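You operate a simulated robot arm through the tools that you are given. There is no shell and no other tool. Be economical: measure what you need, move in short steps, check, and stop when the job is done.

You run a simulated two-armed robot. Do the job below in one go: nothing can be reset, and whatever is moved stays where it is left.

## Task
Put the small box from the BUZZERS drawer into the purple tray and store the tray under the bench.
Fine: on the upper shelf; push both red boxes about a hand's length back to make room; shut the drawer again; other small boxes stay. Set down upright: what you pick out.

Only the result counts: the job must be done as asked and must still hold three seconds after the hand-in. Knocking over, shifting, dropping, spilling or breaking anything else fails it.

## Robot
Two 7-joint arms with two-finger parallel grippers on one trunk, on a base that drives. Base frame: it is fixed to the floor where the robot stands at the start and does not move with it; the origin is under the middle of the robot, x ahead of it, y to its left, z up; the surface under the hand at the start is at about z = 750. Readings come in mm, rad, newtons and seconds.
The left shoulder is at the start at [50, 161, 1198], the right one opposite. With the tool pointing down near the work surface each hand reaches from about 100 to 640 mm from the robot's upright axis, wherever it stands, measured 20 degrees to its own side. Places, roughly: BUZZERS drawer [800, -200, 1100]; PRESETS drawer [800, -200, 1200]; inside of the purple tray [300, -100, 800]; red box [-750, -1250, 500]; upper shelf under the window bench [-500, -1100, 400]. Payload 3.43 kg a hand.
Tool frame (each hand has its own): the origin (TCP) lies between the finger pads and is the grasp point; the fingertips stand 30 mm ahead of it; z points along the fingers, y is the line along which they close. The gripper opens to 94 mm. The fingers are 28 mm wide and 10 mm thick; the gripper's body (50 by 96 mm) begins 55 mm behind the TCP.
Orientation is told as [roll, pitch, yaw] about the base's x, y, z axes, in that order, counted from this pose: with the fingers straight down and closing along the base's y, the tool's x points along the base's -x, its y along +y and its z along -z.

## Interface
- The arms move only by the tool arm_command. It takes "left_targets", "right_targets" or both (then of equal length, played together; a hand with none holds still); each is a list of rows, each a list of 7 numbers: the shift along the tool's x, y, z in units of 400 mm (1.0 is 400 mm), then the turn, a rotation vector about the tool's x, y, z in units of 120 degrees (1.0 is 120 degrees), then the finger opening in mm, from 0 to 94. In form: [[dx, dy, dz, wx, wy, wz, gripper], ...]. A call has 1 to 8 rows; each row is the pose to reach, as a shift and turn from the pose commanded when the call began, along the tool's axes at that moment. A call with a number of a shift or a turn outside -1 to 1 is refused whole. Rows are played at 5 a second. More than 50 mm and 0.15 rad between two rows, or a gripper value outside its range, and nothing of the call is played. Where a pose cannot be reached the arm comes as near as it can. A force on the tool above 40 N (or 10 N above the force at the start of the call, whichever is more), or a blocked arm, ends the call early, and 0.2 s more pass. Each finger travels about 45 mm/s and halts on what it meets, pressing with about 37 N; the grip force reading is that of the motor and also rises with nothing between the fingers. The clock runs only during rows and for 0.2 s after the last one: add rows that repeat a pose to give the fingers time. It gives the time, the measured TCP pose, the force on the tool (base axes), the opening and the grip force at its end, in the units of the frame above (readings bear some noise), with the torque about the TCP (base axes, N m) and any sound that the robot's microphone picked up.
- Cameras (640 x 400 px; columns grow to the right, rows downward): "scene" is now at [130.8, 0.2, 1338.9]; the picture's right is [-0.02, -1.00, 0.00], its down [-0.39, 0.01, -0.92] and it looks along [0.92, -0.01, -0.39] (base axes); focal length 214 px, centre (320, 200). "left" rides on the left gripper at [76, -14, -103] in its tool frame; the picture's right is [0.18, 0.98, 0.00], its down [-0.75, 0.14, -0.64] and it looks along [-0.63, 0.12, 0.77] (tool axes); focal length 243 px, centre (320, 200). "right" rides on the right gripper at [76, 14, -103] in its tool frame; the picture's right is [-0.18, 0.98, 0.00], its down [-0.75, -0.14, -0.64] and it looks along [-0.63, -0.12, 0.77] (tool axes); focal length 243 px, centre (320, 200). There is no depth. A picture from a camera that has moved, and an enlarged one, comes with that camera's place and axes in the base frame and with its lens.
- snapshot(camera): a new picture of that camera. It takes no simulated time.
- slide_trunk(by): slides the trunk up (or, below 0, down) by that many mm; the arms and the scene camera ride with it, the base frame stays. It gives what a move gives, with no picture.
- roll_base(legs): drives the robot by 1 to 6 legs, each [ahead, left, turn to the left] in mm, mm and rad, along the robot's own axes; the way and the turn of a leg run together, so that a leg with both is an arc; at most 1500 mm and 3.142 rad a leg. The arms and the cameras ride along, it lands a little off, and it stops where it bumps. It gives what a move gives.
- head_to(pan, tilt): turns the head with the scene camera to pan (to the left, within 1.396 rad either way) and tilt (down, from -0.506 to 1.204), counted from straight ahead of the robot. It gives what a move gives.
- zoom(camera, box): a new picture of the part [left, top, right, bottom] of that camera's present view, enlarged. It takes no simulated time.
- finish_job(): hands the job in; it is judged then, once.

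Work in short steps. Places have to be worked out from the pictures, the camera data and where the tool is seen: move nearer, look again, correct. Check each grasp and each placing, and mend what went wrong. You have 120 turns and 100 pictures in all, those below and enlarged ones among them. Open the grippers and draw the arms clear of the work before you hand the job in, unless the task says otherwise; then end with one line.

The tools are called after "Call:" as name(argument=value, ...) on one line, values as JSON. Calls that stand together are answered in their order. arm_command: Moves the arms, as the interface text tells. Its arguments: {"type":"object","properties":{"left_targets":{"type":"array"},"right_targets":{"type":"array"}},"required":[]} The other tools are called the same way: slide_trunk (by) slides the trunk up or down; roll_base (legs) drives the base; head_to (pan, tilt) turns the head that bears the scene camera; snapshot (camera) takes a picture; zoom (camera, box) takes an enlarged picture of a part of a camera's view; finish_job () hands the job in.

At the start:

```text
time_s: 0.0
left_tool_pos: [336.9, 78.9, 1353.9]
left_tcp_rot: [0.0, -0.004, -0.002]
left_contact_force: [-0.1, -0.4, 0.1]
left_ft_torque: [-0.02, 0.03, 0.04]
left_opening: 94.0
left_gripper_force: 0.1
right_tool_pos: [364.3, -186.4, 1356.7]
right_tcp_rot: [-0.001, 0.0, 0.0]
right_contact_force: [0.2, 0.2, -0.5]
right_ft_torque: [0.01, 0.01, 0.03]
right_opening: 94.0
right_gripper_force: 0.0
trunk travel left (down, up): [-225.0, 42.0]
robot x, y, heading: [-2.1, -2.7, 0.003]
head pan, tilt: [-0.016, 0.4]
```

scene: 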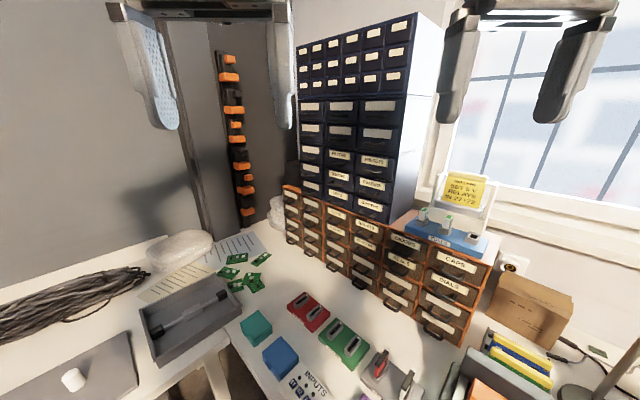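
right: 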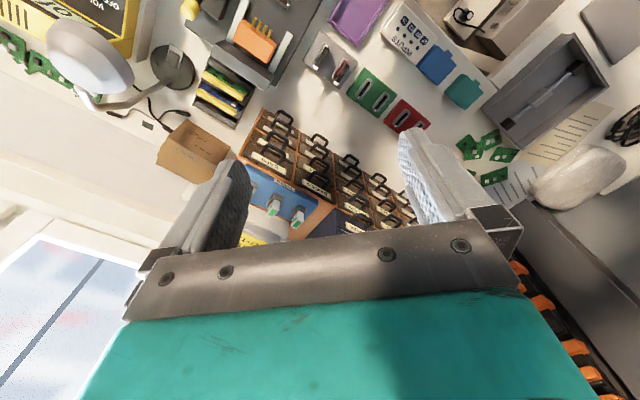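
left: 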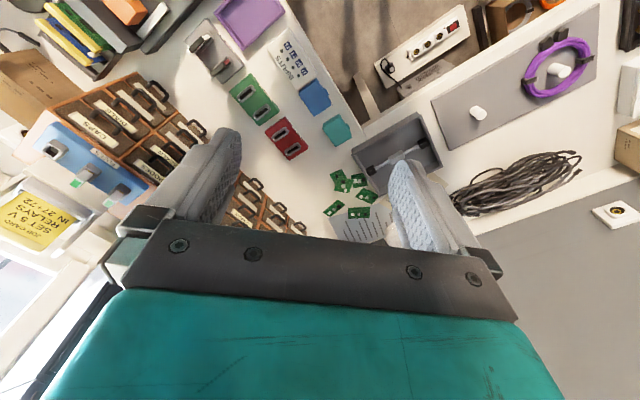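

The cabinet of blue drawers stands ahead; I need to read its labels. I zoom in on it and on the lower cabinet.

Call:
zoom(camera="scene", box=[280, 80, 420, 230])

Call:
zoom(camera="scene", box=[270, 180, 510, 350])

```text
2.67 times, centred on (350, 155) of scene
camera zoom: at [130.8, 0.2, 1338.9], right [-0.02, -1.0, 0.0], down [-0.39, 0.01, -0.92], along [0.92, -0.01, -0.39], focal length 572 px, centre (240, 320)
```

zoom: 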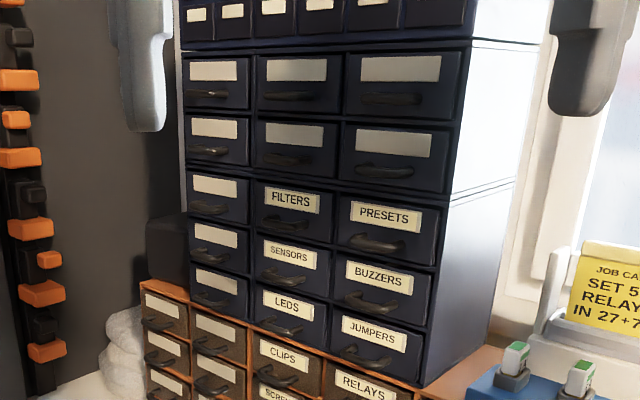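

```text
2.35 times, centred on (390, 265) of scene
camera zoom: at [130.8, 0.2, 1338.9], right [-0.02, -1.0, 0.0], down [-0.39, 0.01, -0.92], along [0.92, -0.01, -0.39], focal length 505 px, centre (155, 47)
```

zoom: 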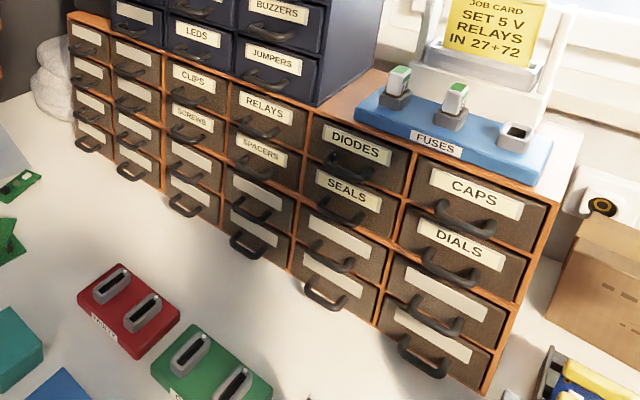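

BUZZERS is in the blue cabinet's right column, second from the bottom of the labelled ones; its handle is near (780,-170,1090), with the face turned about 43° toward my left. Next I look at the tray and toward the window bench shelf.

Call:
head_to(pan=-0.3, tilt=1.1)

Call:
snapshot(camera="scene")

Call:
head_to(pan=-1.39, tilt=0.6)

Call:
snapshot(camera="scene")

```text
time_s: 1.1
left_tool_pos: [337.3, 79.5, 1353.2]
left_tcp_rot: [0.0, -0.002, -0.001]
left_contact_force: [0.2, 0.0, -0.3]
left_ft_torque: [0.03, 0.02, 0.0]
left_opening: 93.9
left_gripper_force: 0.0
right_tool_pos: [364.1, -186.0, 1357.6]
right_tcp_rot: [0.001, 0.001, -0.001]
right_contact_force: [-0.9, -0.5, 0.9]
right_ft_torque: [0.01, -0.02, 0.0]
right_opening: 94.1
right_gripper_force: 0.1
trunk travel left (down, up): [-225.0, 42.0]
robot x, y, heading: [-0.1, 0.3, -0.003]
head pan, tilt: [-0.3, 1.1]
```

```text
94 pictures are left
camera scene: at [98.5, -17.0, 1282.1], right [-0.3, -0.96, 0.0], down [-0.85, 0.26, -0.45], along [0.43, -0.13, -0.89], focal length 214 px, centre (320, 200)
```

scene: 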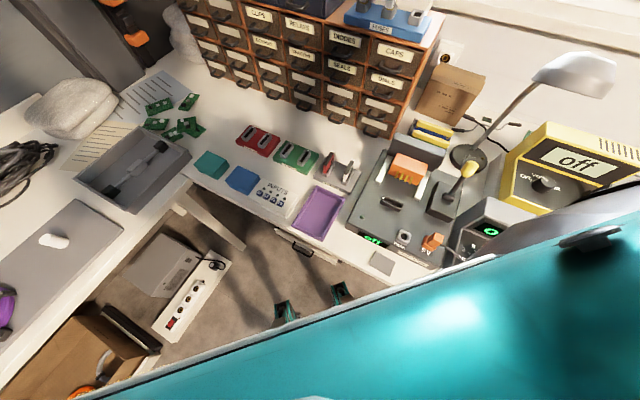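

```text
time_s: 2.4
left_tool_pos: [337.4, 79.0, 1354.1]
left_tcp_rot: [-0.001, -0.004, -0.002]
left_contact_force: [-0.5, -0.4, -0.2]
left_ft_torque: [-0.01, -0.01, 0.02]
left_opening: 94.1
left_gripper_force: 0.0
right_tool_pos: [364.7, -186.8, 1355.7]
right_tcp_rot: [-0.001, 0.001, 0.0]
right_contact_force: [-1.0, -1.0, -0.2]
right_ft_torque: [0.01, -0.02, 0.02]
right_opening: 94.1
right_gripper_force: 0.0
trunk travel left (down, up): [-225.0, 42.0]
robot x, y, heading: [0.8, -0.6, -0.002]
head pan, tilt: [-1.389, 0.6]
```

```text
93 pictures are left
camera scene: at [54.2, -85.3, 1320.7], right [-0.98, -0.18, 0.0], down [-0.1, 0.56, -0.82], along [0.15, -0.81, -0.57], focal length 214 px, centre (320, 200)
```

scene: 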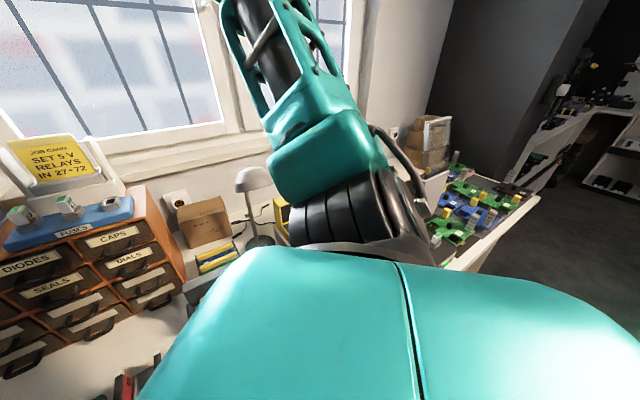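

The bench edge and cabinet face run along about (0.65,0.75), so I turn the robot right by about 0.78 to face the cabinet squarely; the hands stay well short of it.

Call:
roll_base(legs=[[0, 0, -0.78]])

Call:
head_to(pan=0.5, tilt=0.45)

Call:
snapshot(camera="scene")

```text
time_s: 4.8
left_tool_pos: [296.0, -180.5, 1354.1]
left_tcp_rot: [0.0, -0.003, -0.78]
left_contact_force: [0.7, -0.2, 0.5]
left_ft_torque: [0.0, -0.01, -0.02]
left_opening: 94.0
left_gripper_force: 0.1
right_tool_pos: [128.1, -390.3, 1356.1]
right_tcp_rot: [0.001, 0.001, -0.78]
right_contact_force: [-0.1, 0.1, 0.7]
right_ft_torque: [-0.04, -0.01, -0.01]
right_opening: 94.0
right_gripper_force: 0.1
trunk travel left (down, up): [-225.0, 42.0]
robot x, y, heading: [1.0, -0.2, -0.78]
head pan, tilt: [-1.389, 0.6]
```

```text
time_s: 6.7
left_tool_pos: [294.9, -179.6, 1354.5]
left_tcp_rot: [0.001, -0.004, -0.78]
left_contact_force: [-0.5, 0.0, -0.6]
left_ft_torque: [-0.03, 0.02, 0.01]
left_opening: 94.0
left_gripper_force: 0.0
right_tool_pos: [127.8, -390.4, 1356.3]
right_tcp_rot: [0.001, 0.0, -0.781]
right_contact_force: [-0.3, 0.2, 0.2]
right_ft_torque: [-0.02, -0.01, -0.01]
right_opening: 94.0
right_gripper_force: 0.1
trunk travel left (down, up): [-225.0, 42.0]
robot x, y, heading: [-0.7, -1.6, -0.778]
head pan, tilt: [0.499, 0.45]
```

```text
92 pictures are left
camera scene: at [114.9, -52.0, 1334.3], right [-0.28, -0.96, 0.0], down [-0.42, 0.12, -0.9], along [0.86, -0.25, -0.44], focal length 214 px, centre (320, 200)
```

scene: 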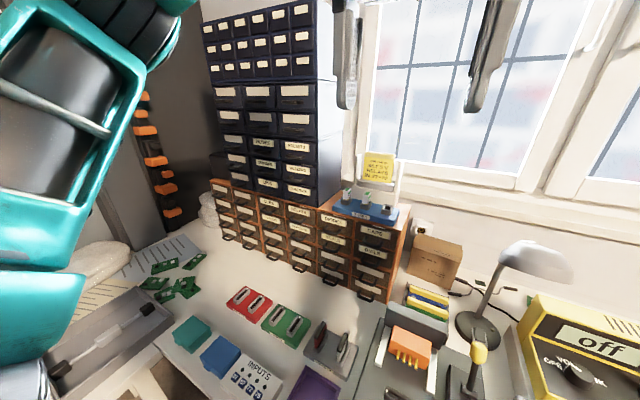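

Robot centre to the left bench edge is about 510 mm; the drawer lies about 400 mm to my left. I roll left 170 mm and then look closely at the drawers with the scene camera.

Call:
roll_base(legs=[[0, 170, 0]])

Call:
head_to(pan=0.25, tilt=0.4)

Call:
snapshot(camera="scene")

Call:
snapshot(camera="left")

```text
time_s: 8.3
left_tool_pos: [349.8, -120.1, 1352.9]
left_tcp_rot: [0.0, -0.004, -0.789]
left_contact_force: [-0.3, -0.3, 0.0]
left_ft_torque: [0.0, -0.01, -0.03]
left_opening: 93.9
left_gripper_force: 0.0
right_tool_pos: [180.4, -327.1, 1355.1]
right_tcp_rot: [-0.001, 0.001, -0.787]
right_contact_force: [-0.2, -1.6, 0.0]
right_ft_torque: [-0.03, -0.03, -0.01]
right_opening: 93.9
right_gripper_force: 0.1
trunk travel left (down, up): [-225.0, 42.0]
robot x, y, heading: [58.2, 62.8, -0.791]
head pan, tilt: [0.499, 0.45]
stopped in leg 1: the robot was blocked; the commanded pose is now the measured one
```

```text
time_s: 9.1
left_tool_pos: [351.4, -118.9, 1354.0]
left_tcp_rot: [0.002, -0.003, -0.789]
left_contact_force: [0.5, 0.2, 0.4]
left_ft_torque: [0.01, 0.01, 0.03]
left_opening: 94.0
left_gripper_force: 0.0
right_tool_pos: [181.6, -326.8, 1355.8]
right_tcp_rot: [0.002, -0.001, -0.788]
right_contact_force: [0.4, -0.1, 0.9]
right_ft_torque: [0.04, 0.04, -0.01]
right_opening: 93.8
right_gripper_force: 0.1
trunk travel left (down, up): [-225.0, 42.0]
robot x, y, heading: [54.7, 63.6, -0.785]
head pan, tilt: [0.25, 0.4]
```

```text
91 pictures are left
camera scene: at [162.1, -10.7, 1338.9], right [-0.51, -0.86, 0.0], down [-0.33, 0.2, -0.92], along [0.79, -0.47, -0.39], focal length 214 px, centre (320, 200)
```

scene: 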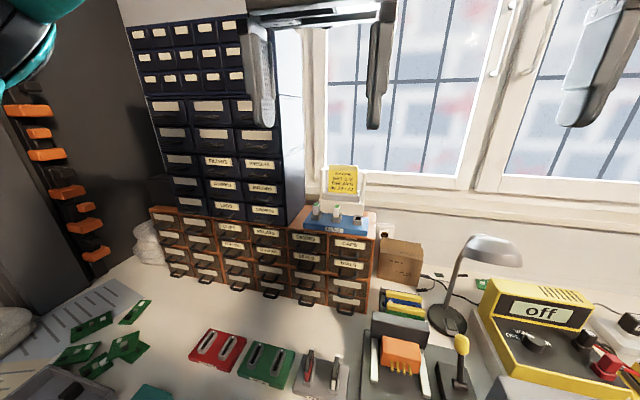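

```text
90 pictures are left
camera left: at [286.1, -75.4, 1455.4], right [0.57, 0.82, 0.0], down [0.63, -0.43, 0.64], along [0.53, -0.37, -0.76], focal length 243 px, centre (320, 200)
```

left: 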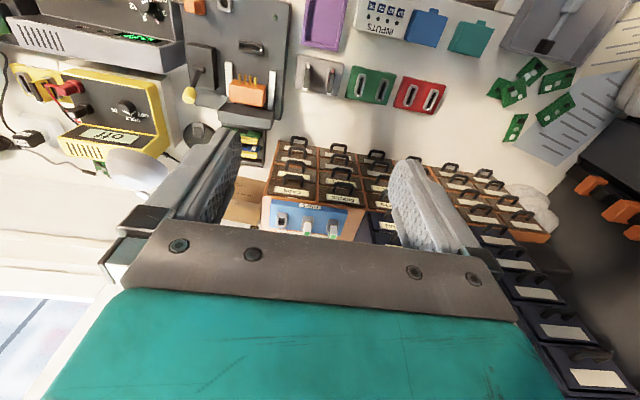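

The base is stopped at (55,63) after about 85 mm. I zoom on the BUZZERS drawer from here, to triangulate with the first view.

Call:
zoom(camera="scene", box=[190, 140, 310, 230])

```text
4.44 times, centred on (250, 185) of scene
camera zoom: at [162.1, -10.7, 1338.9], right [-0.51, -0.86, 0.0], down [-0.33, 0.2, -0.92], along [0.79, -0.47, -0.39], focal length 953 px, centre (631, 267)
```

zoom: 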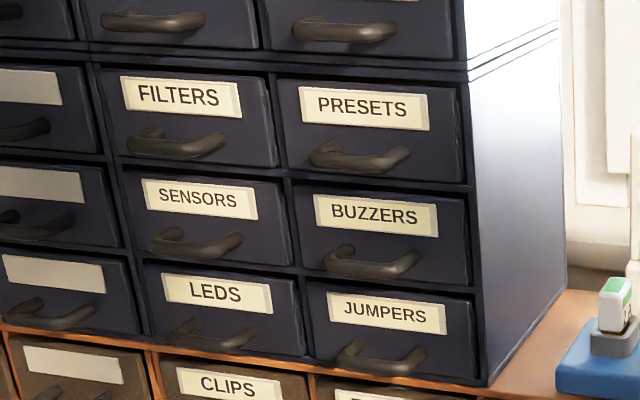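

The wood cabinet's face sits at about 623 mm along the facing direction and the blue face at about 636, which puts the BUZZERS handle near (713,-151,1111). I tip the left hand forward while moving toward a spot in front of it, in free air.

Call:
arm_command(left_targets=[[-0.05, 0.025, 0.03, 0, -0.066, 0, 90], [-0.1, 0.05, 0.06, 0, -0.132, 0, 80], [-0.15, 0.075, 0.09, 0, -0.198, 0, 80], [-0.2, 0.1, 0.12, 0, -0.264, 0, 80], [-0.25, 0.125, 0.15, 0, -0.33, 0, 80], [-0.3, 0.15, 0.18, 0, -0.396, 0, 80], [-0.35, 0.175, 0.21, 0, -0.462, 0, 80], [-0.4, 0.2, 0.24, 0, -0.528, 0, 80]])

Call:
snapshot(camera="scene")

Call:
snapshot(camera="left")

```text
time_s: 10.9
left_tool_pos: [522.2, -177.3, 1257.2]
left_tcp_rot: [0.002, -1.111, -0.788]
left_contact_force: [0.2, 0.6, -0.2]
left_ft_torque: [-0.04, -0.01, 0.0]
left_opening: 80.1
left_gripper_force: 0.1
right_tool_pos: [182.1, -327.0, 1356.1]
right_tcp_rot: [0.001, -0.001, -0.789]
right_contact_force: [-0.1, -0.6, 0.6]
right_ft_torque: [0.02, 0.01, 0.02]
right_opening: 94.0
right_gripper_force: 0.0
trunk travel left (down, up): [-225.0, 42.0]
robot x, y, heading: [57.0, 61.8, -0.789]
head pan, tilt: [0.25, 0.4]
```

```text
88 pictures are left
camera scene: at [162.7, -10.6, 1338.9], right [-0.51, -0.86, 0.0], down [-0.33, 0.2, -0.92], along [0.79, -0.47, -0.39], focal length 214 px, centre (320, 200)
```

scene: 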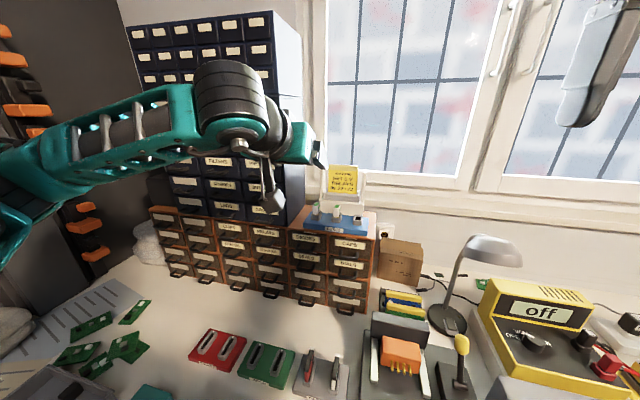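

```text
87 pictures are left
camera left: at [422.1, -97.8, 1234.9], right [0.64, 0.75, -0.16], down [-0.07, 0.27, 0.96], along [0.77, -0.6, 0.22], focal length 243 px, centre (320, 200)
```

left: 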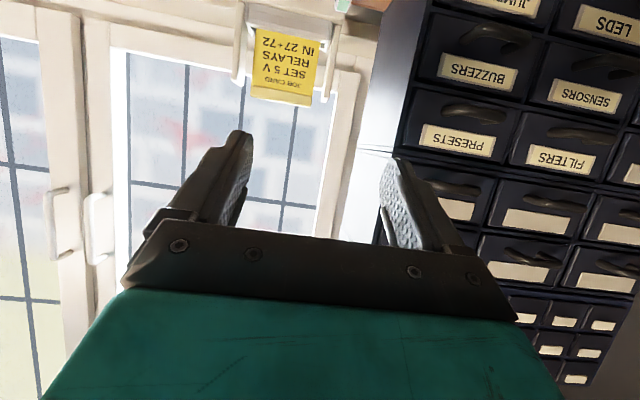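

The left camera confirms the BUZZERS handle near (710,-154,1114). I move the hand in front of it, about 70 mm short, and level it a bit more.

Call:
arm_command(left_targets=[[0.043, 0.063, 0.042, 0, -0.019, 0, 80], [0.086, 0.126, 0.084, 0, -0.038, 0, 80], [0.128, 0.189, 0.126, 0, -0.057, 0, 80], [0.171, 0.252, 0.168, 0, -0.076, 0, 80], [0.214, 0.315, 0.21, 0, -0.095, 0, 80], [0.257, 0.378, 0.252, 0, -0.1146, 0, 80], [0.257, 0.378, 0.252, 0, -0.1146, 0, 80]])

Call:
snapshot(camera="left")

Call:
zoom(camera="scene", box=[190, 120, 350, 240])

```text
time_s: 12.5
left_tool_pos: [643.0, -121.7, 1131.8]
left_tcp_rot: [0.04, -1.352, -0.869]
left_contact_force: [0.4, 0.4, 0.0]
left_ft_torque: [-0.01, 0.05, -0.04]
left_opening: 80.2
left_gripper_force: 0.1
left hand out of reach, approached as far as the arm can: row 6
right_tool_pos: [180.5, -326.1, 1356.8]
right_tcp_rot: [0.001, 0.002, -0.789]
right_contact_force: [-0.9, -0.3, 0.1]
right_ft_torque: [0.01, 0.01, -0.01]
right_opening: 94.2
right_gripper_force: 0.1
trunk travel left (down, up): [-225.0, 42.0]
robot x, y, heading: [55.6, 61.2, -0.783]
head pan, tilt: [0.25, 0.4]
```

```text
86 pictures are left
camera left: at [553.4, -44.5, 1079.1], right [0.7, 0.69, -0.17], down [-0.21, 0.43, 0.88], along [0.68, -0.58, 0.45], focal length 243 px, centre (320, 200)
```

left: 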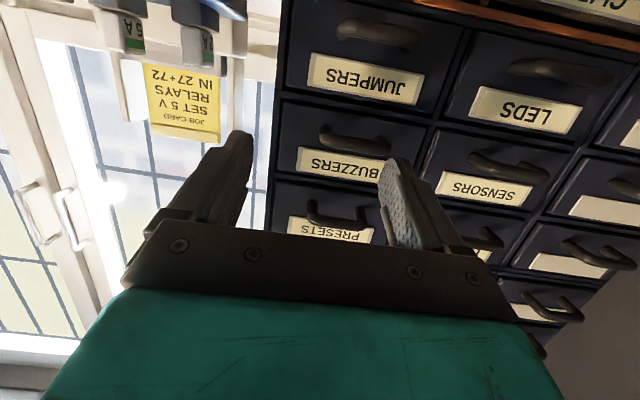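

```text
3.33 times, centred on (270, 180) of scene
camera zoom: at [162.0, -10.3, 1339.0], right [-0.51, -0.86, 0.0], down [-0.33, 0.2, -0.92], along [0.79, -0.47, -0.39], focal length 715 px, centre (487, 267)
```

zoom: 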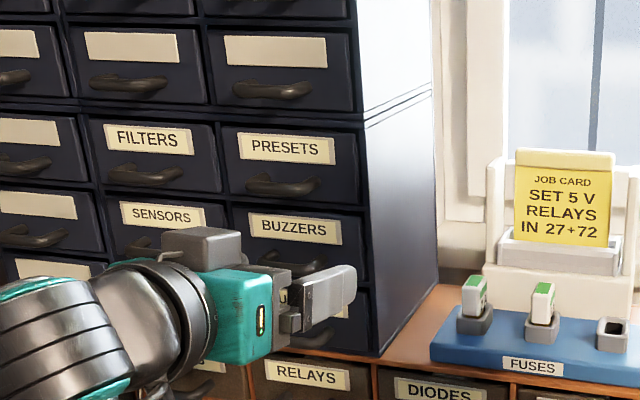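

The arm stopped short of the commanded pose: it is at its limit around here. I look down to see how much room the base has to move forward.

Call:
head_to(pan=0.3, tilt=1.2)

Call:
snapshot(camera="scene")

```text
time_s: 13.6
left_tool_pos: [642.9, -121.5, 1131.9]
left_tcp_rot: [0.033, -1.35, -0.862]
left_contact_force: [-0.1, 0.2, 0.4]
left_ft_torque: [-0.01, -0.01, 0.02]
left_opening: 79.9
left_gripper_force: 0.1
right_tool_pos: [181.6, -326.2, 1355.9]
right_tcp_rot: [0.002, 0.0, -0.788]
right_contact_force: [0.3, -0.3, 0.0]
right_ft_torque: [0.02, 0.0, 0.02]
right_opening: 94.0
right_gripper_force: 0.0
trunk travel left (down, up): [-225.0, 42.0]
robot x, y, heading: [55.0, 59.4, -0.784]
head pan, tilt: [0.3, 1.201]
```

```text
84 pictures are left
camera scene: at [132.1, 10.6, 1276.1], right [-0.47, -0.88, 0.0], down [-0.82, 0.44, -0.36], along [0.32, -0.17, -0.93], focal length 214 px, centre (320, 200)
```

scene: 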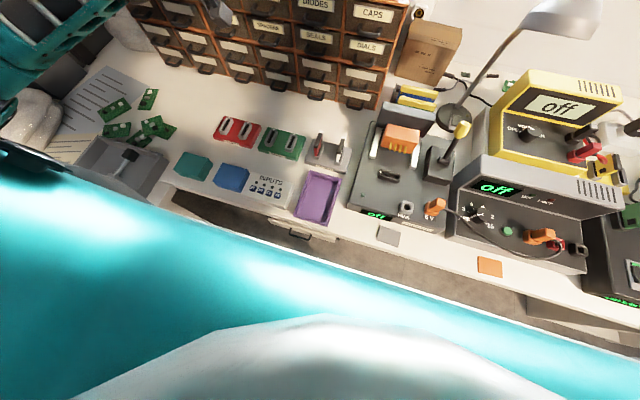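

The bench edge is at about f=200 and my torso front at about f=90, so 60 mm forward is available. I first draw the hand back 80 mm, then roll ahead 60.

Call:
arm_command(left_targets=[[0, 0, -0.1, 0, 0, 0, 80], [0, 0, -0.2, 0, 0, 0, 80]])

Call:
roll_base(legs=[[60, 0, 0]])

```text
time_s: 14.2
left_tool_pos: [603.9, -46.4, 1136.8]
left_tcp_rot: [-0.002, -1.349, -0.786]
left_contact_force: [0.1, -0.2, -0.1]
left_ft_torque: [-0.02, 0.03, -0.01]
left_opening: 80.1
left_gripper_force: 0.0
right_tool_pos: [180.7, -326.1, 1357.0]
right_tcp_rot: [-0.001, -0.001, -0.788]
right_contact_force: [0.9, 0.6, -0.8]
right_ft_torque: [-0.03, -0.01, -0.01]
right_opening: 93.8
right_gripper_force: 0.0
trunk travel left (down, up): [-225.0, 42.0]
robot x, y, heading: [59.5, 64.1, -0.786]
head pan, tilt: [0.3, 1.201]
```

```text
time_s: 14.9
left_tool_pos: [603.4, -46.4, 1136.5]
left_tcp_rot: [-0.007, -1.347, -0.783]
left_contact_force: [1.0, -0.2, -0.4]
left_ft_torque: [0.01, 0.03, 0.03]
left_opening: 80.0
left_gripper_force: 0.0
right_tool_pos: [181.5, -325.8, 1356.9]
right_tcp_rot: [0.0, 0.0, -0.786]
right_contact_force: [0.0, 0.0, -0.5]
right_ft_torque: [0.04, -0.02, 0.03]
right_opening: 94.1
right_gripper_force: 0.0
trunk travel left (down, up): [-225.0, 42.0]
robot x, y, heading: [56.0, 65.2, -0.787]
head pan, tilt: [0.3, 1.201]
stopped in leg 1: the robot was blocked; the commanded pose is now the measured one
```

The base is blocked ahead as well, but the hand reached exactly at f=460. I try a less level wrist (pitch about -0.9) while going 80 mm toward the handle, staying short of it.

Call:
arm_command(left_targets=[[-0.008, 0, 0.05, 0, 0.053, 0, 80], [-0.015, 0, 0.1, 0, 0.107, 0, 80], [-0.023, 0, 0.15, 0, 0.16, 0, 80], [-0.03, 0, 0.198, 0, 0.2135, 0, 80], [-0.03, 0, 0.198, 0, 0.2135, 0, 80]])

Call:
snapshot(camera="left")

```text
time_s: 16.1
left_tool_pos: [660.8, -103.1, 1129.7]
left_tcp_rot: [0.0, -0.901, -0.787]
left_contact_force: [0.1, 0.6, -0.1]
left_ft_torque: [0.01, -0.02, 0.0]
left_opening: 80.0
left_gripper_force: 0.1
right_tool_pos: [181.0, -328.1, 1356.7]
right_tcp_rot: [-0.003, -0.001, -0.786]
right_contact_force: [-0.3, 0.2, -0.2]
right_ft_torque: [0.04, -0.01, 0.02]
right_opening: 94.1
right_gripper_force: 0.1
trunk travel left (down, up): [-225.0, 42.0]
robot x, y, heading: [52.7, 63.0, -0.788]
head pan, tilt: [0.3, 1.201]
```

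```text
83 pictures are left
camera left: at [560.2, -22.9, 1133.9], right [0.62, 0.77, -0.14], down [0.08, 0.12, 0.99], along [0.78, -0.62, 0.02], focal length 243 px, centre (320, 200)
```

left: 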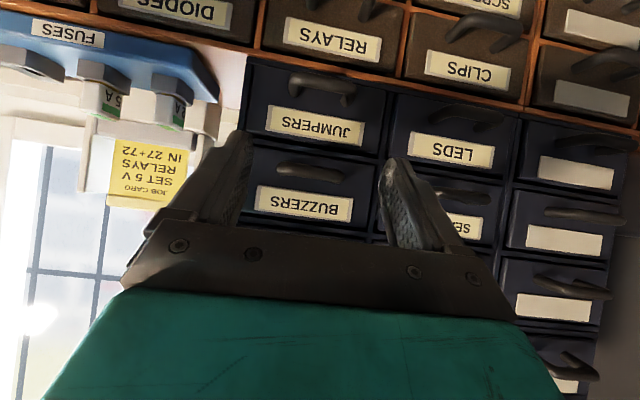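

Reached exactly. The handle is at f≈607, l≈392, z≈1115; I advance 58 mm so the open fingers straddle the bow, then close on it.

Call:
arm_command(left_targets=[[-0.035, -0.005, 0.065, 0, 0, 0, 80], [-0.07, -0.005, 0.129, 0, 0, 0, 80], [-0.07, -0.005, 0.129, 0, 0, 0, 80]])

Call:
snapshot(camera="left")

```text
time_s: 16.7
left_tool_pos: [692.9, -137.9, 1122.5]
left_tcp_rot: [-0.003, -0.895, -0.785]
left_contact_force: [-10.0, 9.5, 3.9]
left_ft_torque: [-0.12, 0.1, -0.33]
left_opening: 79.1
left_gripper_force: 0.1
right_tool_pos: [180.9, -326.9, 1356.2]
right_tcp_rot: [-0.001, 0.001, -0.785]
right_contact_force: [0.4, 0.4, -0.4]
right_ft_torque: [0.03, 0.07, -0.01]
right_opening: 94.1
right_gripper_force: 0.0
trunk travel left (down, up): [-225.0, 42.0]
robot x, y, heading: [57.1, 62.3, -0.786]
head pan, tilt: [0.3, 1.201]
stopped in row 2 (left hand): the force on the tool passed its limit at 146 N (the readings are from after the stop); the commanded pose is now the measured one
```

```text
82 pictures are left
camera left: at [591.0, -56.9, 1127.6], right [0.62, 0.77, -0.15], down [0.08, 0.12, 0.99], along [0.78, -0.62, 0.01], focal length 243 px, centre (320, 200)
```

left: 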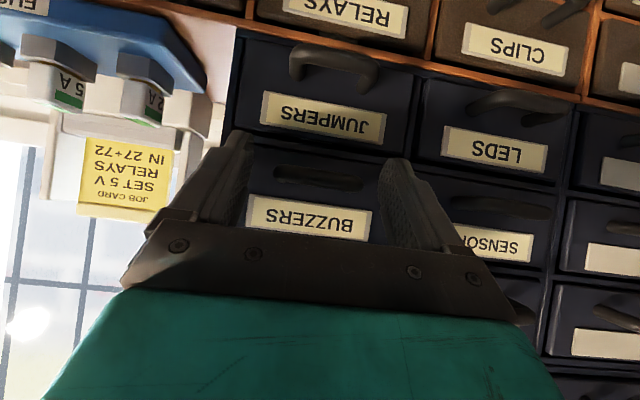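

The tips touched the drawer front at f≈617 (a bit nearer than thought); the handle is between the pads. I back off 4 mm and close on the handle.

Call:
arm_command(left_targets=[[0, 0, -0.01, 0, 0, 0, 79], [0, 0, -0.01, 0, 0, 0, 40], [0, 0, -0.01, 0, 0, 0, 20], [0, 0, -0.01, 0, 0, 0, 20], [0, 0, -0.01, 0, 0, 0, 20], [0, 0, -0.01, 0, 0, 0, 20]])

Call:
snapshot(camera="left")

```text
time_s: 18.1
left_tool_pos: [690.7, -136.8, 1123.9]
left_tcp_rot: [-0.001, -0.894, -0.787]
left_contact_force: [-1.9, 0.8, -0.3]
left_ft_torque: [0.12, 0.01, -0.06]
left_opening: 53.6
left_gripper_force: 44.9
right_tool_pos: [181.7, -327.6, 1357.7]
right_tcp_rot: [0.0, 0.002, -0.788]
right_contact_force: [0.1, 0.3, -0.5]
right_ft_torque: [0.0, -0.01, 0.0]
right_opening: 94.0
right_gripper_force: 0.1
trunk travel left (down, up): [-225.0, 42.0]
robot x, y, heading: [52.1, 65.2, -0.781]
head pan, tilt: [0.3, 1.201]
```

```text
81 pictures are left
camera left: at [589.8, -55.7, 1128.3], right [0.61, 0.78, -0.14], down [0.08, 0.12, 0.99], along [0.78, -0.62, 0.01], focal length 243 px, centre (320, 200)
```

left: 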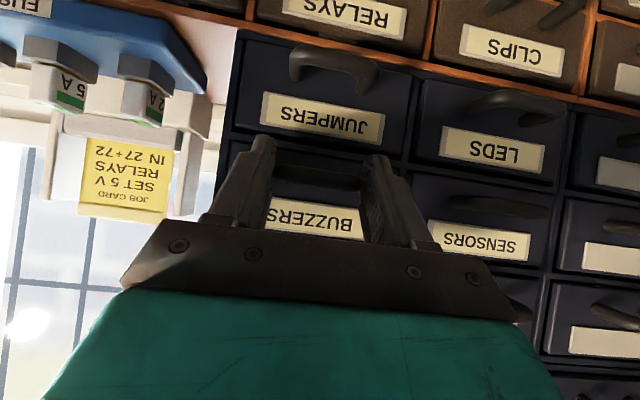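

The handle is gripped (53.6 mm, 45 N). I pull straight out along the face normal by 100 mm.

Call:
arm_command(left_targets=[[0.031, 0, -0.039, 0, 0, 0, 20], [0.063, 0, -0.078, 0, 0, 0, 20], [0.094, 0, -0.117, 0, 0, 0, 20], [0.125, 0, -0.156, 0, 0, 0, 20], [0.157, 0, -0.195, 0, 0, 0, 20], [0.157, 0, -0.195, 0, 0, 0, 20]])

Call:
head_to(pan=0.35, tilt=0.4)

Call:
snapshot(camera="scene")

Call:
snapshot(camera="left")

```text
time_s: 19.5
left_tool_pos: [620.8, -63.3, 1123.6]
left_tcp_rot: [-0.003, -0.892, -0.785]
left_contact_force: [3.1, 1.3, 1.2]
left_ft_torque: [0.92, 0.55, 0.01]
left_opening: 53.4
left_gripper_force: 44.6
right_tool_pos: [183.2, -326.7, 1356.4]
right_tcp_rot: [-0.001, 0.001, -0.785]
right_contact_force: [-0.5, -0.1, 0.6]
right_ft_torque: [0.0, 0.0, 0.02]
right_opening: 94.2
right_gripper_force: 0.1
trunk travel left (down, up): [-225.0, 42.0]
robot x, y, heading: [53.2, 64.7, -0.783]
head pan, tilt: [0.3, 1.201]
```

```text
time_s: 20.7
left_tool_pos: [619.4, -64.7, 1123.3]
left_tcp_rot: [-0.005, -0.892, -0.784]
left_contact_force: [1.6, 2.6, -0.2]
left_ft_torque: [0.22, 0.2, 0.13]
left_opening: 53.7
left_gripper_force: 44.8
right_tool_pos: [182.5, -326.6, 1357.9]
right_tcp_rot: [-0.001, 0.002, -0.787]
right_contact_force: [-0.7, 0.1, 0.6]
right_ft_torque: [0.01, -0.02, -0.01]
right_opening: 94.0
right_gripper_force: 0.0
trunk travel left (down, up): [-225.0, 42.0]
robot x, y, heading: [52.6, 65.1, -0.785]
head pan, tilt: [0.351, 0.4]
```

```text
80 pictures are left
camera scene: at [166.8, -2.5, 1338.8], right [-0.42, -0.91, 0.0], down [-0.35, 0.16, -0.92], along [0.84, -0.39, -0.39], focal length 214 px, centre (320, 200)
```

scene: 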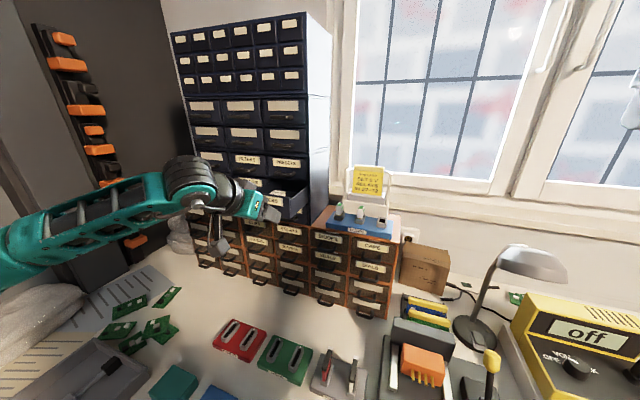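

```text
79 pictures are left
camera left: at [519.3, 15.3, 1128.1], right [0.61, 0.78, -0.15], down [0.08, 0.12, 0.99], along [0.78, -0.62, 0.01], focal length 243 px, centre (320, 200)
```

left: 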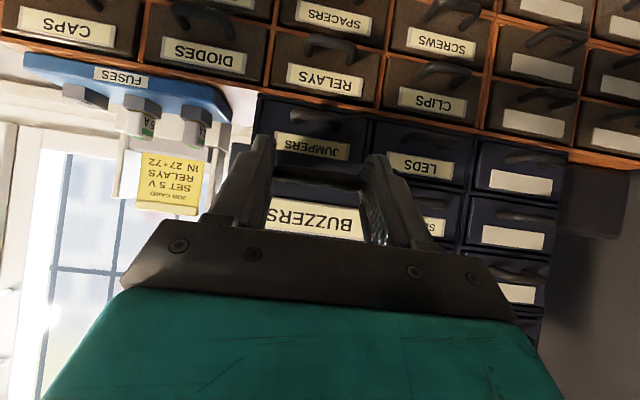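

Drawer came out about 100 mm. I zoom to see inside it.

Call:
zoom(camera="scene", box=[220, 150, 330, 230])

```text
5.00 times, centred on (275, 190) of scene
camera zoom: at [166.8, -2.5, 1338.8], right [-0.42, -0.91, 0.0], down [-0.35, 0.16, -0.92], along [0.84, -0.39, -0.39], focal length 1072 px, centre (545, 250)
```

zoom: 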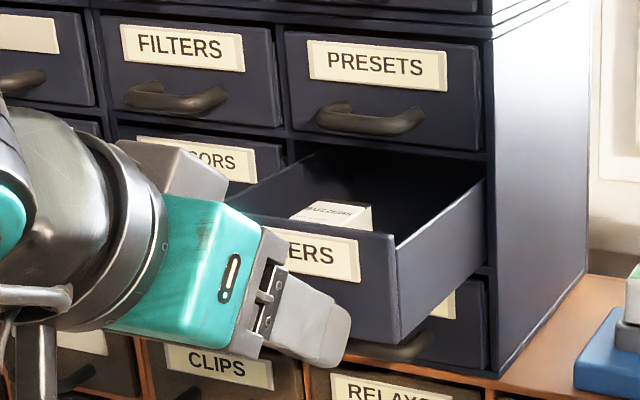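

A white box sits in the drawer, about mid-way. To reach it from above clear of the handles higher up, I pull out another 45 mm, watching the force.

Call:
arm_command(left_targets=[[0.0235, 0, -0.029, 0, 0, 0, 20], [0.047, 0, -0.0585, 0, 0, 0, 20], [0.0705, 0, -0.0878, 0, 0, 0, 20], [0.0705, 0, -0.0878, 0, 0, 0, 20]])

Call:
zoom(camera="scene", box=[220, 150, 330, 230])

```text
time_s: 21.4
left_tool_pos: [601.5, -45.6, 1123.6]
left_tcp_rot: [-0.01, -0.899, -0.78]
left_contact_force: [20.1, -24.0, -12.5]
left_ft_torque: [-0.4, -0.43, 0.18]
left_opening: 54.0
left_gripper_force: 45.6
right_tool_pos: [185.8, -330.3, 1354.3]
right_tcp_rot: [0.001, 0.005, -0.788]
right_contact_force: [0.1, -0.1, 0.4]
right_ft_torque: [0.0, 0.02, 0.0]
right_opening: 94.1
right_gripper_force: 0.1
trunk travel left (down, up): [-225.0, 42.0]
robot x, y, heading: [57.3, 60.6, -0.784]
head pan, tilt: [0.351, 0.4]
stopped in row 3 (left hand): the force on the tool passed its limit at 42 N (the readings are from after the stop); the commanded pose is now the measured one
```

```text
5.00 times, centred on (275, 190) of scene
camera zoom: at [170.2, -6.5, 1338.1], right [-0.42, -0.91, 0.0], down [-0.36, 0.17, -0.92], along [0.83, -0.39, -0.39], focal length 1072 px, centre (545, 250)
```

zoom: 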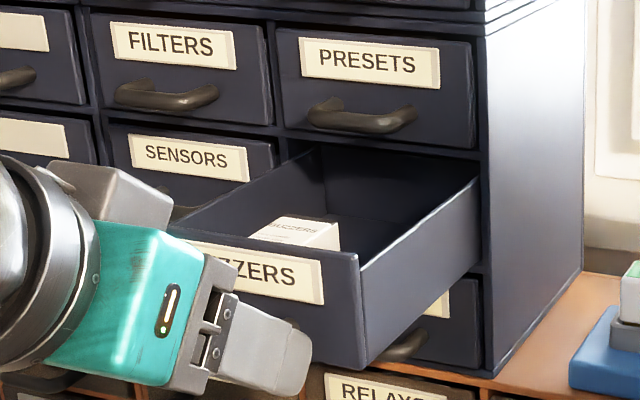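

The drawer reached its stop, about 127 mm out, and the box labelled BUZZERS lies alone at its front. I release the handle, back off and rise.

Call:
arm_command(left_targets=[[0, 0, 0, 0, 0, 0, 80], [0, 0, 0, 0, 0, 0, 80], [0, 0, 0, 0, 0, 0, 80], [0, 0, -0.05, 0, 0, 0, 80], [0, 0, -0.12, 0, 0, 0, 80], [-0.08, 0, -0.19, 0, 0, 0, 80], [-0.16, 0, -0.26, 0, 0, 0, 80], [-0.22, 0, -0.31, 0, 0, 0, 80]])

```text
time_s: 23.2
left_tool_pos: [567.0, -10.7, 1273.8]
left_tcp_rot: [-0.004, -0.904, -0.785]
left_contact_force: [0.3, 0.0, -0.6]
left_ft_torque: [0.01, 0.0, -0.02]
left_opening: 80.0
left_gripper_force: 0.0
right_tool_pos: [181.5, -326.9, 1355.5]
right_tcp_rot: [0.001, 0.002, -0.787]
right_contact_force: [0.1, 0.5, 0.5]
right_ft_torque: [0.01, -0.01, 0.0]
right_opening: 93.9
right_gripper_force: 0.1
trunk travel left (down, up): [-225.0, 42.0]
robot x, y, heading: [55.4, 64.9, -0.785]
head pan, tilt: [0.351, 0.4]
```

Now I turn the hand to point straight down above the drawer and look into it.

Call:
arm_command(left_targets=[[-0.021, 0, 0.015, 0, 0.0614, 0, 80], [-0.042, 0, 0.03, 0, 0.123, 0, 80], [-0.063, 0, 0.046, 0, 0.184, 0, 80], [-0.084, 0, 0.061, 0, 0.246, 0, 80], [-0.105, 0, 0.076, 0, 0.307, 0, 80], [-0.126, 0, 0.091, 0, 0.369, 0, 80], [-0.1475, 0, 0.1066, 0, 0.4315, 0, 80], [-0.1475, 0, 0.1066, 0, 0.4315, 0, 80]])

Call:
snapshot(camera="left")

Call:
snapshot(camera="scene")

```text
time_s: 25.0
left_tool_pos: [615.7, -59.3, 1294.3]
left_tcp_rot: [-0.004, -0.003, -0.787]
left_contact_force: [-0.6, 0.5, -0.6]
left_ft_torque: [0.0, -0.02, -0.01]
left_opening: 79.6
left_gripper_force: 0.1
right_tool_pos: [181.3, -327.5, 1356.3]
right_tcp_rot: [-0.002, 0.002, -0.787]
right_contact_force: [-0.2, 0.6, -0.1]
right_ft_torque: [0.01, -0.01, 0.0]
right_opening: 94.1
right_gripper_force: 0.0
trunk travel left (down, up): [-225.0, 42.0]
robot x, y, heading: [56.3, 58.9, -0.787]
head pan, tilt: [0.351, 0.4]
```

```text
76 pictures are left
camera left: at [551.6, -15.7, 1396.2], right [0.57, 0.82, -0.01], down [0.63, -0.43, 0.64], along [0.53, -0.37, -0.77], focal length 243 px, centre (320, 200)
```

left: 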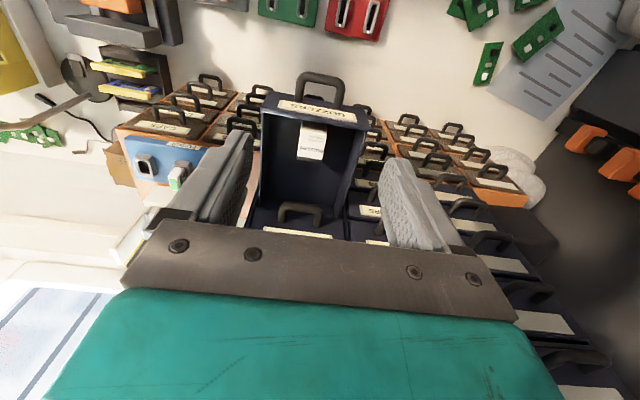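

```text
75 pictures are left
camera scene: at [166.7, -2.6, 1338.9], right [-0.42, -0.91, 0.0], down [-0.35, 0.16, -0.92], along [0.83, -0.39, -0.39], focal length 214 px, centre (320, 200)
```

scene: 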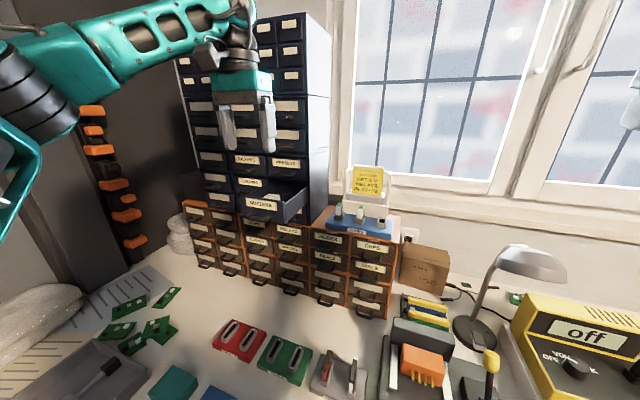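

Call:
zoom(camera="left", box=[240, 60, 400, 240])

```text
2.22 times, centred on (320, 150) of left
camera zoom: at [551.6, -15.7, 1396.2], right [0.57, 0.82, -0.01], down [0.63, -0.43, 0.64], along [0.53, -0.37, -0.77], focal length 539 px, centre (320, 311)
```

zoom: 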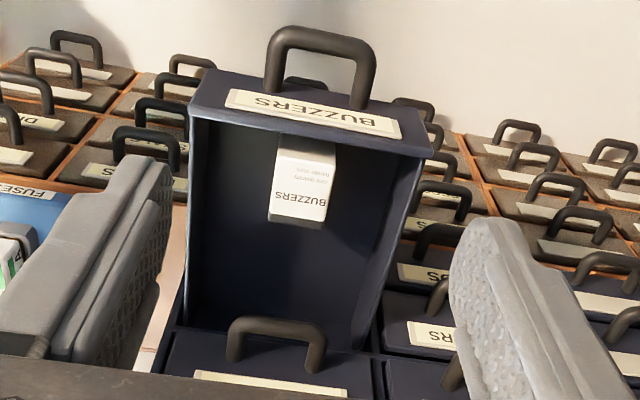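

The box is about 30 wide and 45 deep, upright near f≈531, l≈394, top z≈1139. I lower the hand to just above it, leaning slightly away from the cabinet.

Call:
arm_command(left_targets=[[-0.042, 0, 0.095, 0, -0.024, 0, 65], [-0.084, 0, 0.19, 0, -0.048, 0, 60], [-0.125, 0, 0.285, 0, -0.0716, 0, 60], [-0.125, 0, 0.285, 0, -0.0716, 0, 60]])

Call:
snapshot(camera="left")

Call:
zoom(camera="scene", box=[210, 130, 330, 230])

```text
time_s: 26.0
left_tool_pos: [650.8, -95.8, 1177.5]
left_tcp_rot: [-0.003, -0.154, -0.786]
left_contact_force: [0.1, 0.0, 0.5]
left_ft_torque: [0.03, -0.02, 0.02]
left_opening: 60.1
left_gripper_force: 0.0
right_tool_pos: [180.6, -327.5, 1356.2]
right_tcp_rot: [0.001, 0.002, -0.787]
right_contact_force: [0.4, -0.4, 0.3]
right_ft_torque: [-0.04, -0.02, 0.03]
right_opening: 94.0
right_gripper_force: 0.0
trunk travel left (down, up): [-225.0, 42.0]
robot x, y, heading: [56.2, 67.3, -0.786]
head pan, tilt: [0.351, 0.4]
```

```text
73 pictures are left
camera left: at [576.1, -41.4, 1267.5], right [0.57, 0.82, -0.03], down [0.56, -0.36, 0.75], along [0.6, -0.44, -0.66], focal length 243 px, centre (320, 200)
```

left: 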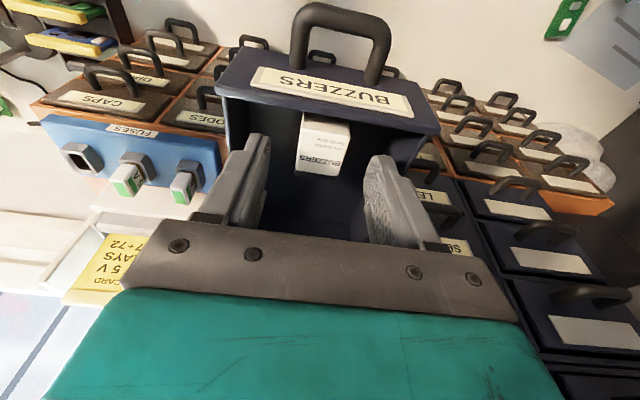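

```text
4.00 times, centred on (270, 180) of scene
camera zoom: at [166.0, -3.0, 1339.0], right [-0.42, -0.91, 0.0], down [-0.35, 0.16, -0.92], along [0.84, -0.39, -0.39], focal length 858 px, centre (520, 280)
```

zoom: 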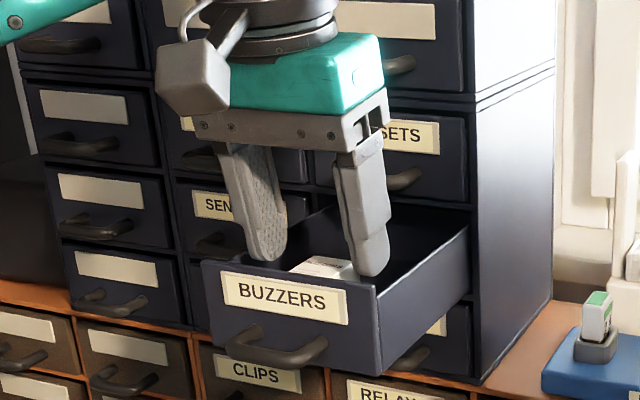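

Centred on the box (f 531, l 392.5 vs hand 528, 392.4). I lower 47 mm and close.

Call:
arm_command(left_targets=[[0.009, 0, 0.058, 0, 0, 0, 60], [0.018, 0, 0.116, 0, 0, 0, 60], [0.018, 0, 0.116, 0, 0, 0, 60], [0.018, 0, 0.116, 0, 0, 0, 20], [0.018, 0, 0.116, 0, 0, 0, 20], [0.018, 0, 0.116, 0, 0, 0, 20]])

Call:
snapshot(camera="left")

```text
time_s: 27.4
left_tool_pos: [651.6, -91.8, 1136.2]
left_tcp_rot: [-0.004, -0.161, -0.785]
left_contact_force: [11.3, 11.3, 33.2]
left_ft_torque: [1.01, -0.57, -0.11]
left_opening: 33.3
left_gripper_force: 36.8
right_tool_pos: [179.6, -324.3, 1357.0]
right_tcp_rot: [0.0, -0.002, -0.788]
right_contact_force: [0.0, 0.3, -0.5]
right_ft_torque: [0.01, 0.01, 0.0]
right_opening: 94.0
right_gripper_force: 0.0
trunk travel left (down, up): [-225.0, 42.0]
robot x, y, heading: [55.2, 60.2, -0.789]
head pan, tilt: [0.351, 0.4]
```

```text
71 pictures are left
camera left: at [575.2, -37.9, 1225.8], right [0.57, 0.82, -0.03], down [0.55, -0.35, 0.75], along [0.61, -0.45, -0.66], focal length 243 px, centre (320, 200)
```

left: 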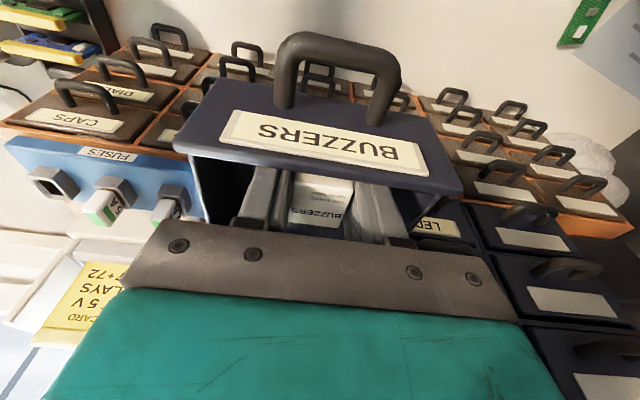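

The box is held (33 mm, 37 N). The tips press the drawer floor, so I lift straight up 110 mm and check.

Call:
arm_command(left_targets=[[-0.008, 0, -0.049, 0, 0, 0, 20], [-0.02, 0, -0.12, 0, 0, 0, 20], [-0.032, 0, -0.195, 0, 0, 0, 20], [-0.044, 0, -0.2715, 0, 0, 0, 20], [-0.044, 0, -0.2715, 0, 0, 0, 20]])

Call:
snapshot(camera="left")

Call:
zoom(camera="scene", box=[210, 100, 330, 230])

```text
time_s: 28.6
left_tool_pos: [652.7, -94.7, 1243.6]
left_tcp_rot: [-0.004, -0.149, -0.787]
left_contact_force: [-0.1, 0.1, -1.2]
left_ft_torque: [0.05, -0.01, 0.01]
left_opening: 33.3
left_gripper_force: 37.1
right_tool_pos: [182.1, -328.1, 1356.4]
right_tcp_rot: [0.0, 0.002, -0.788]
right_contact_force: [-0.7, -0.4, -0.7]
right_ft_torque: [-0.03, -0.02, 0.02]
right_opening: 94.0
right_gripper_force: 0.1
trunk travel left (down, up): [-225.0, 42.0]
robot x, y, heading: [55.0, 56.8, -0.792]
head pan, tilt: [0.351, 0.4]
```

```text
70 pictures are left
camera left: at [578.8, -40.6, 1332.7], right [0.57, 0.82, -0.03], down [0.56, -0.36, 0.75], along [0.6, -0.44, -0.66], focal length 243 px, centre (320, 200)
```

left: 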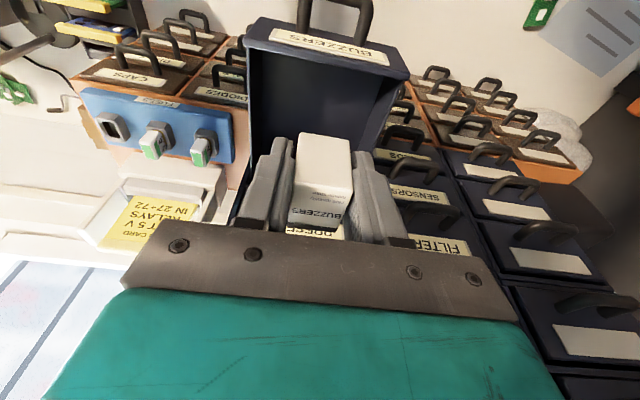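

```text
3.08 times, centred on (270, 165) of scene
camera zoom: at [166.8, -3.0, 1338.9], right [-0.42, -0.91, 0.0], down [-0.35, 0.16, -0.92], along [0.83, -0.39, -0.39], focal length 660 px, centre (474, 308)
```

zoom: 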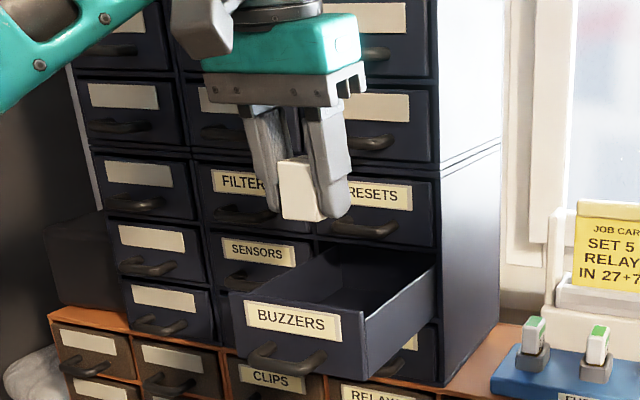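

Held cleanly, text still on top. I draw it back from the cabinet at height, levelling the hand, toward the tray at about (322,-85).

Call:
arm_command(left_targets=[[0.098, -0.047, -0.0148, 0, 0.012, 0, 20], [0.196, -0.093, -0.0295, 0, 0.024, 0, 20], [0.294, -0.14, -0.0443, 0, 0.036, 0, 20], [0.392, -0.187, -0.059, 0, 0.048, 0, 20], [0.49, -0.233, -0.0738, 0, 0.06, 0, 20], [0.5885, -0.28, -0.0886, 0, 0.0712, 0, 20], [0.5885, -0.28, -0.0886, 0, 0.0712, 0, 20]])

Call:
snapshot(camera="left")

```text
time_s: 30.2
left_tool_pos: [405.1, -8.9, 1240.6]
left_tcp_rot: [-0.004, -0.003, -0.788]
left_contact_force: [-0.9, 0.1, -0.8]
left_ft_torque: [0.0, 0.04, 0.03]
left_opening: 33.4
left_gripper_force: 37.2
right_tool_pos: [182.6, -327.1, 1356.6]
right_tcp_rot: [-0.001, 0.003, -0.787]
right_contact_force: [-0.8, -0.3, 0.5]
right_ft_torque: [0.04, 0.0, 0.0]
right_opening: 93.9
right_gripper_force: 0.0
trunk travel left (down, up): [-225.0, 42.0]
robot x, y, heading: [56.6, 62.9, -0.788]
head pan, tilt: [0.351, 0.4]
```

```text
68 pictures are left
camera left: at [340.9, 36.1, 1343.4], right [0.57, 0.82, 0.0], down [0.63, -0.43, 0.64], along [0.53, -0.37, -0.77], focal length 243 px, centre (320, 200)
```

left: 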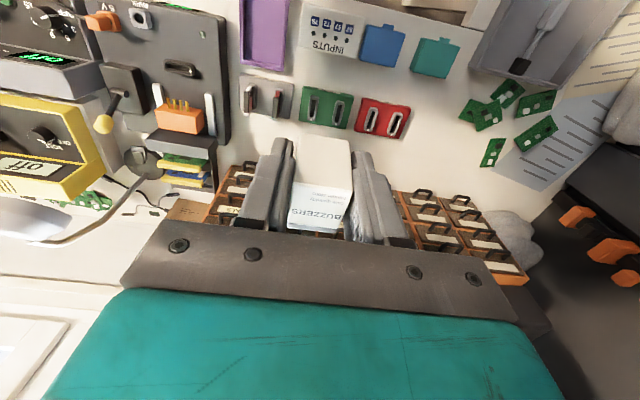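

The tray (about 75 × 140 mm, long side along my facing direction) lies near f=280, l=166. I move over it and down to z≈940.

Call:
arm_command(left_targets=[[0.003, -0.04, 0.107, 0, 0, 0, 20], [0.006, -0.08, 0.214, 0, 0, 0, 20], [0.009, -0.12, 0.321, 0, 0, 0, 20], [0.012, -0.16, 0.428, 0, 0, 0, 20], [0.015, -0.2, 0.535, 0, 0, 0, 20], [0.018, -0.24, 0.642, 0, 0, 0, 20], [0.02, -0.2825, 0.75, 0, 0, 0, 20], [0.02, -0.2825, 0.75, 0, 0, 0, 20]])

Call:
head_to(pan=0.2, tilt=1.2)

Call:
snapshot(camera="scene")

Call:
snapshot(camera="left")

```text
time_s: 32.0
left_tool_pos: [318.6, -83.9, 942.4]
left_tcp_rot: [-0.004, -0.001, -0.789]
left_contact_force: [0.1, -0.4, -0.1]
left_ft_torque: [-0.01, 0.01, -0.02]
left_opening: 33.6
left_gripper_force: 36.6
right_tool_pos: [181.9, -327.4, 1355.4]
right_tcp_rot: [0.0, 0.002, -0.786]
right_contact_force: [-0.2, 0.0, 0.8]
right_ft_torque: [-0.04, -0.01, 0.04]
right_opening: 94.0
right_gripper_force: 0.1
trunk travel left (down, up): [-225.0, 42.0]
robot x, y, heading: [54.9, 65.0, -0.791]
head pan, tilt: [0.351, 0.4]
```

```text
time_s: 33.1
left_tool_pos: [318.7, -83.2, 942.9]
left_tcp_rot: [-0.002, -0.002, -0.788]
left_contact_force: [-0.3, 0.4, 0.5]
left_ft_torque: [-0.02, 0.05, -0.02]
left_opening: 33.3
left_gripper_force: 37.1
right_tool_pos: [181.1, -327.8, 1356.5]
right_tcp_rot: [-0.002, 0.004, -0.787]
right_contact_force: [0.4, -0.9, -0.1]
right_ft_torque: [-0.02, -0.01, -0.01]
right_opening: 93.9
right_gripper_force: 0.1
trunk travel left (down, up): [-225.0, 42.0]
robot x, y, heading: [53.2, 63.5, -0.787]
head pan, tilt: [0.201, 1.201]
```

```text
67 pictures are left
camera scene: at [129.1, 5.2, 1276.1], right [-0.55, -0.83, 0.0], down [-0.78, 0.52, -0.36], along [0.3, -0.2, -0.93], focal length 214 px, centre (320, 200)
```

scene: 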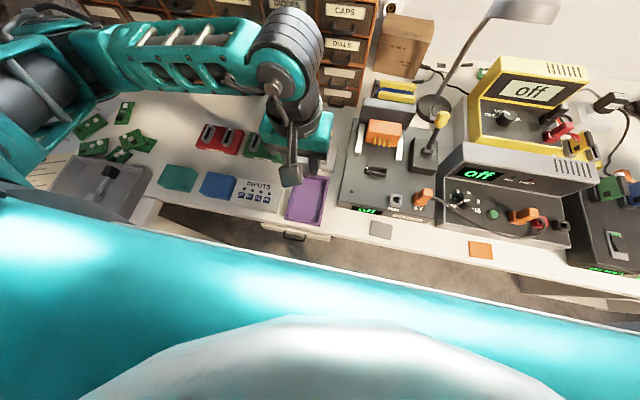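

```text
66 pictures are left
camera left: at [254.2, -39.2, 1044.6], right [0.57, 0.82, 0.0], down [0.63, -0.43, 0.64], along [0.53, -0.37, -0.77], focal length 243 px, centre (320, 200)
```

left: 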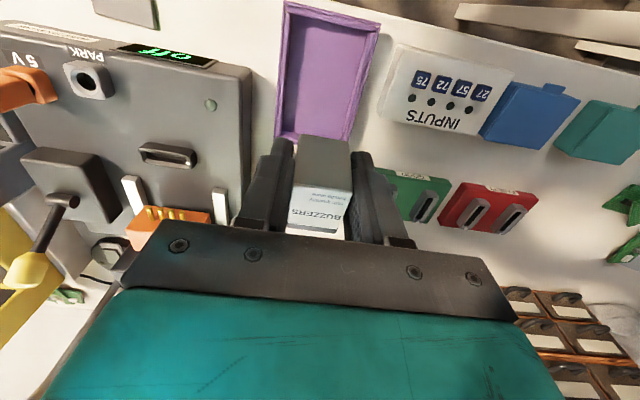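

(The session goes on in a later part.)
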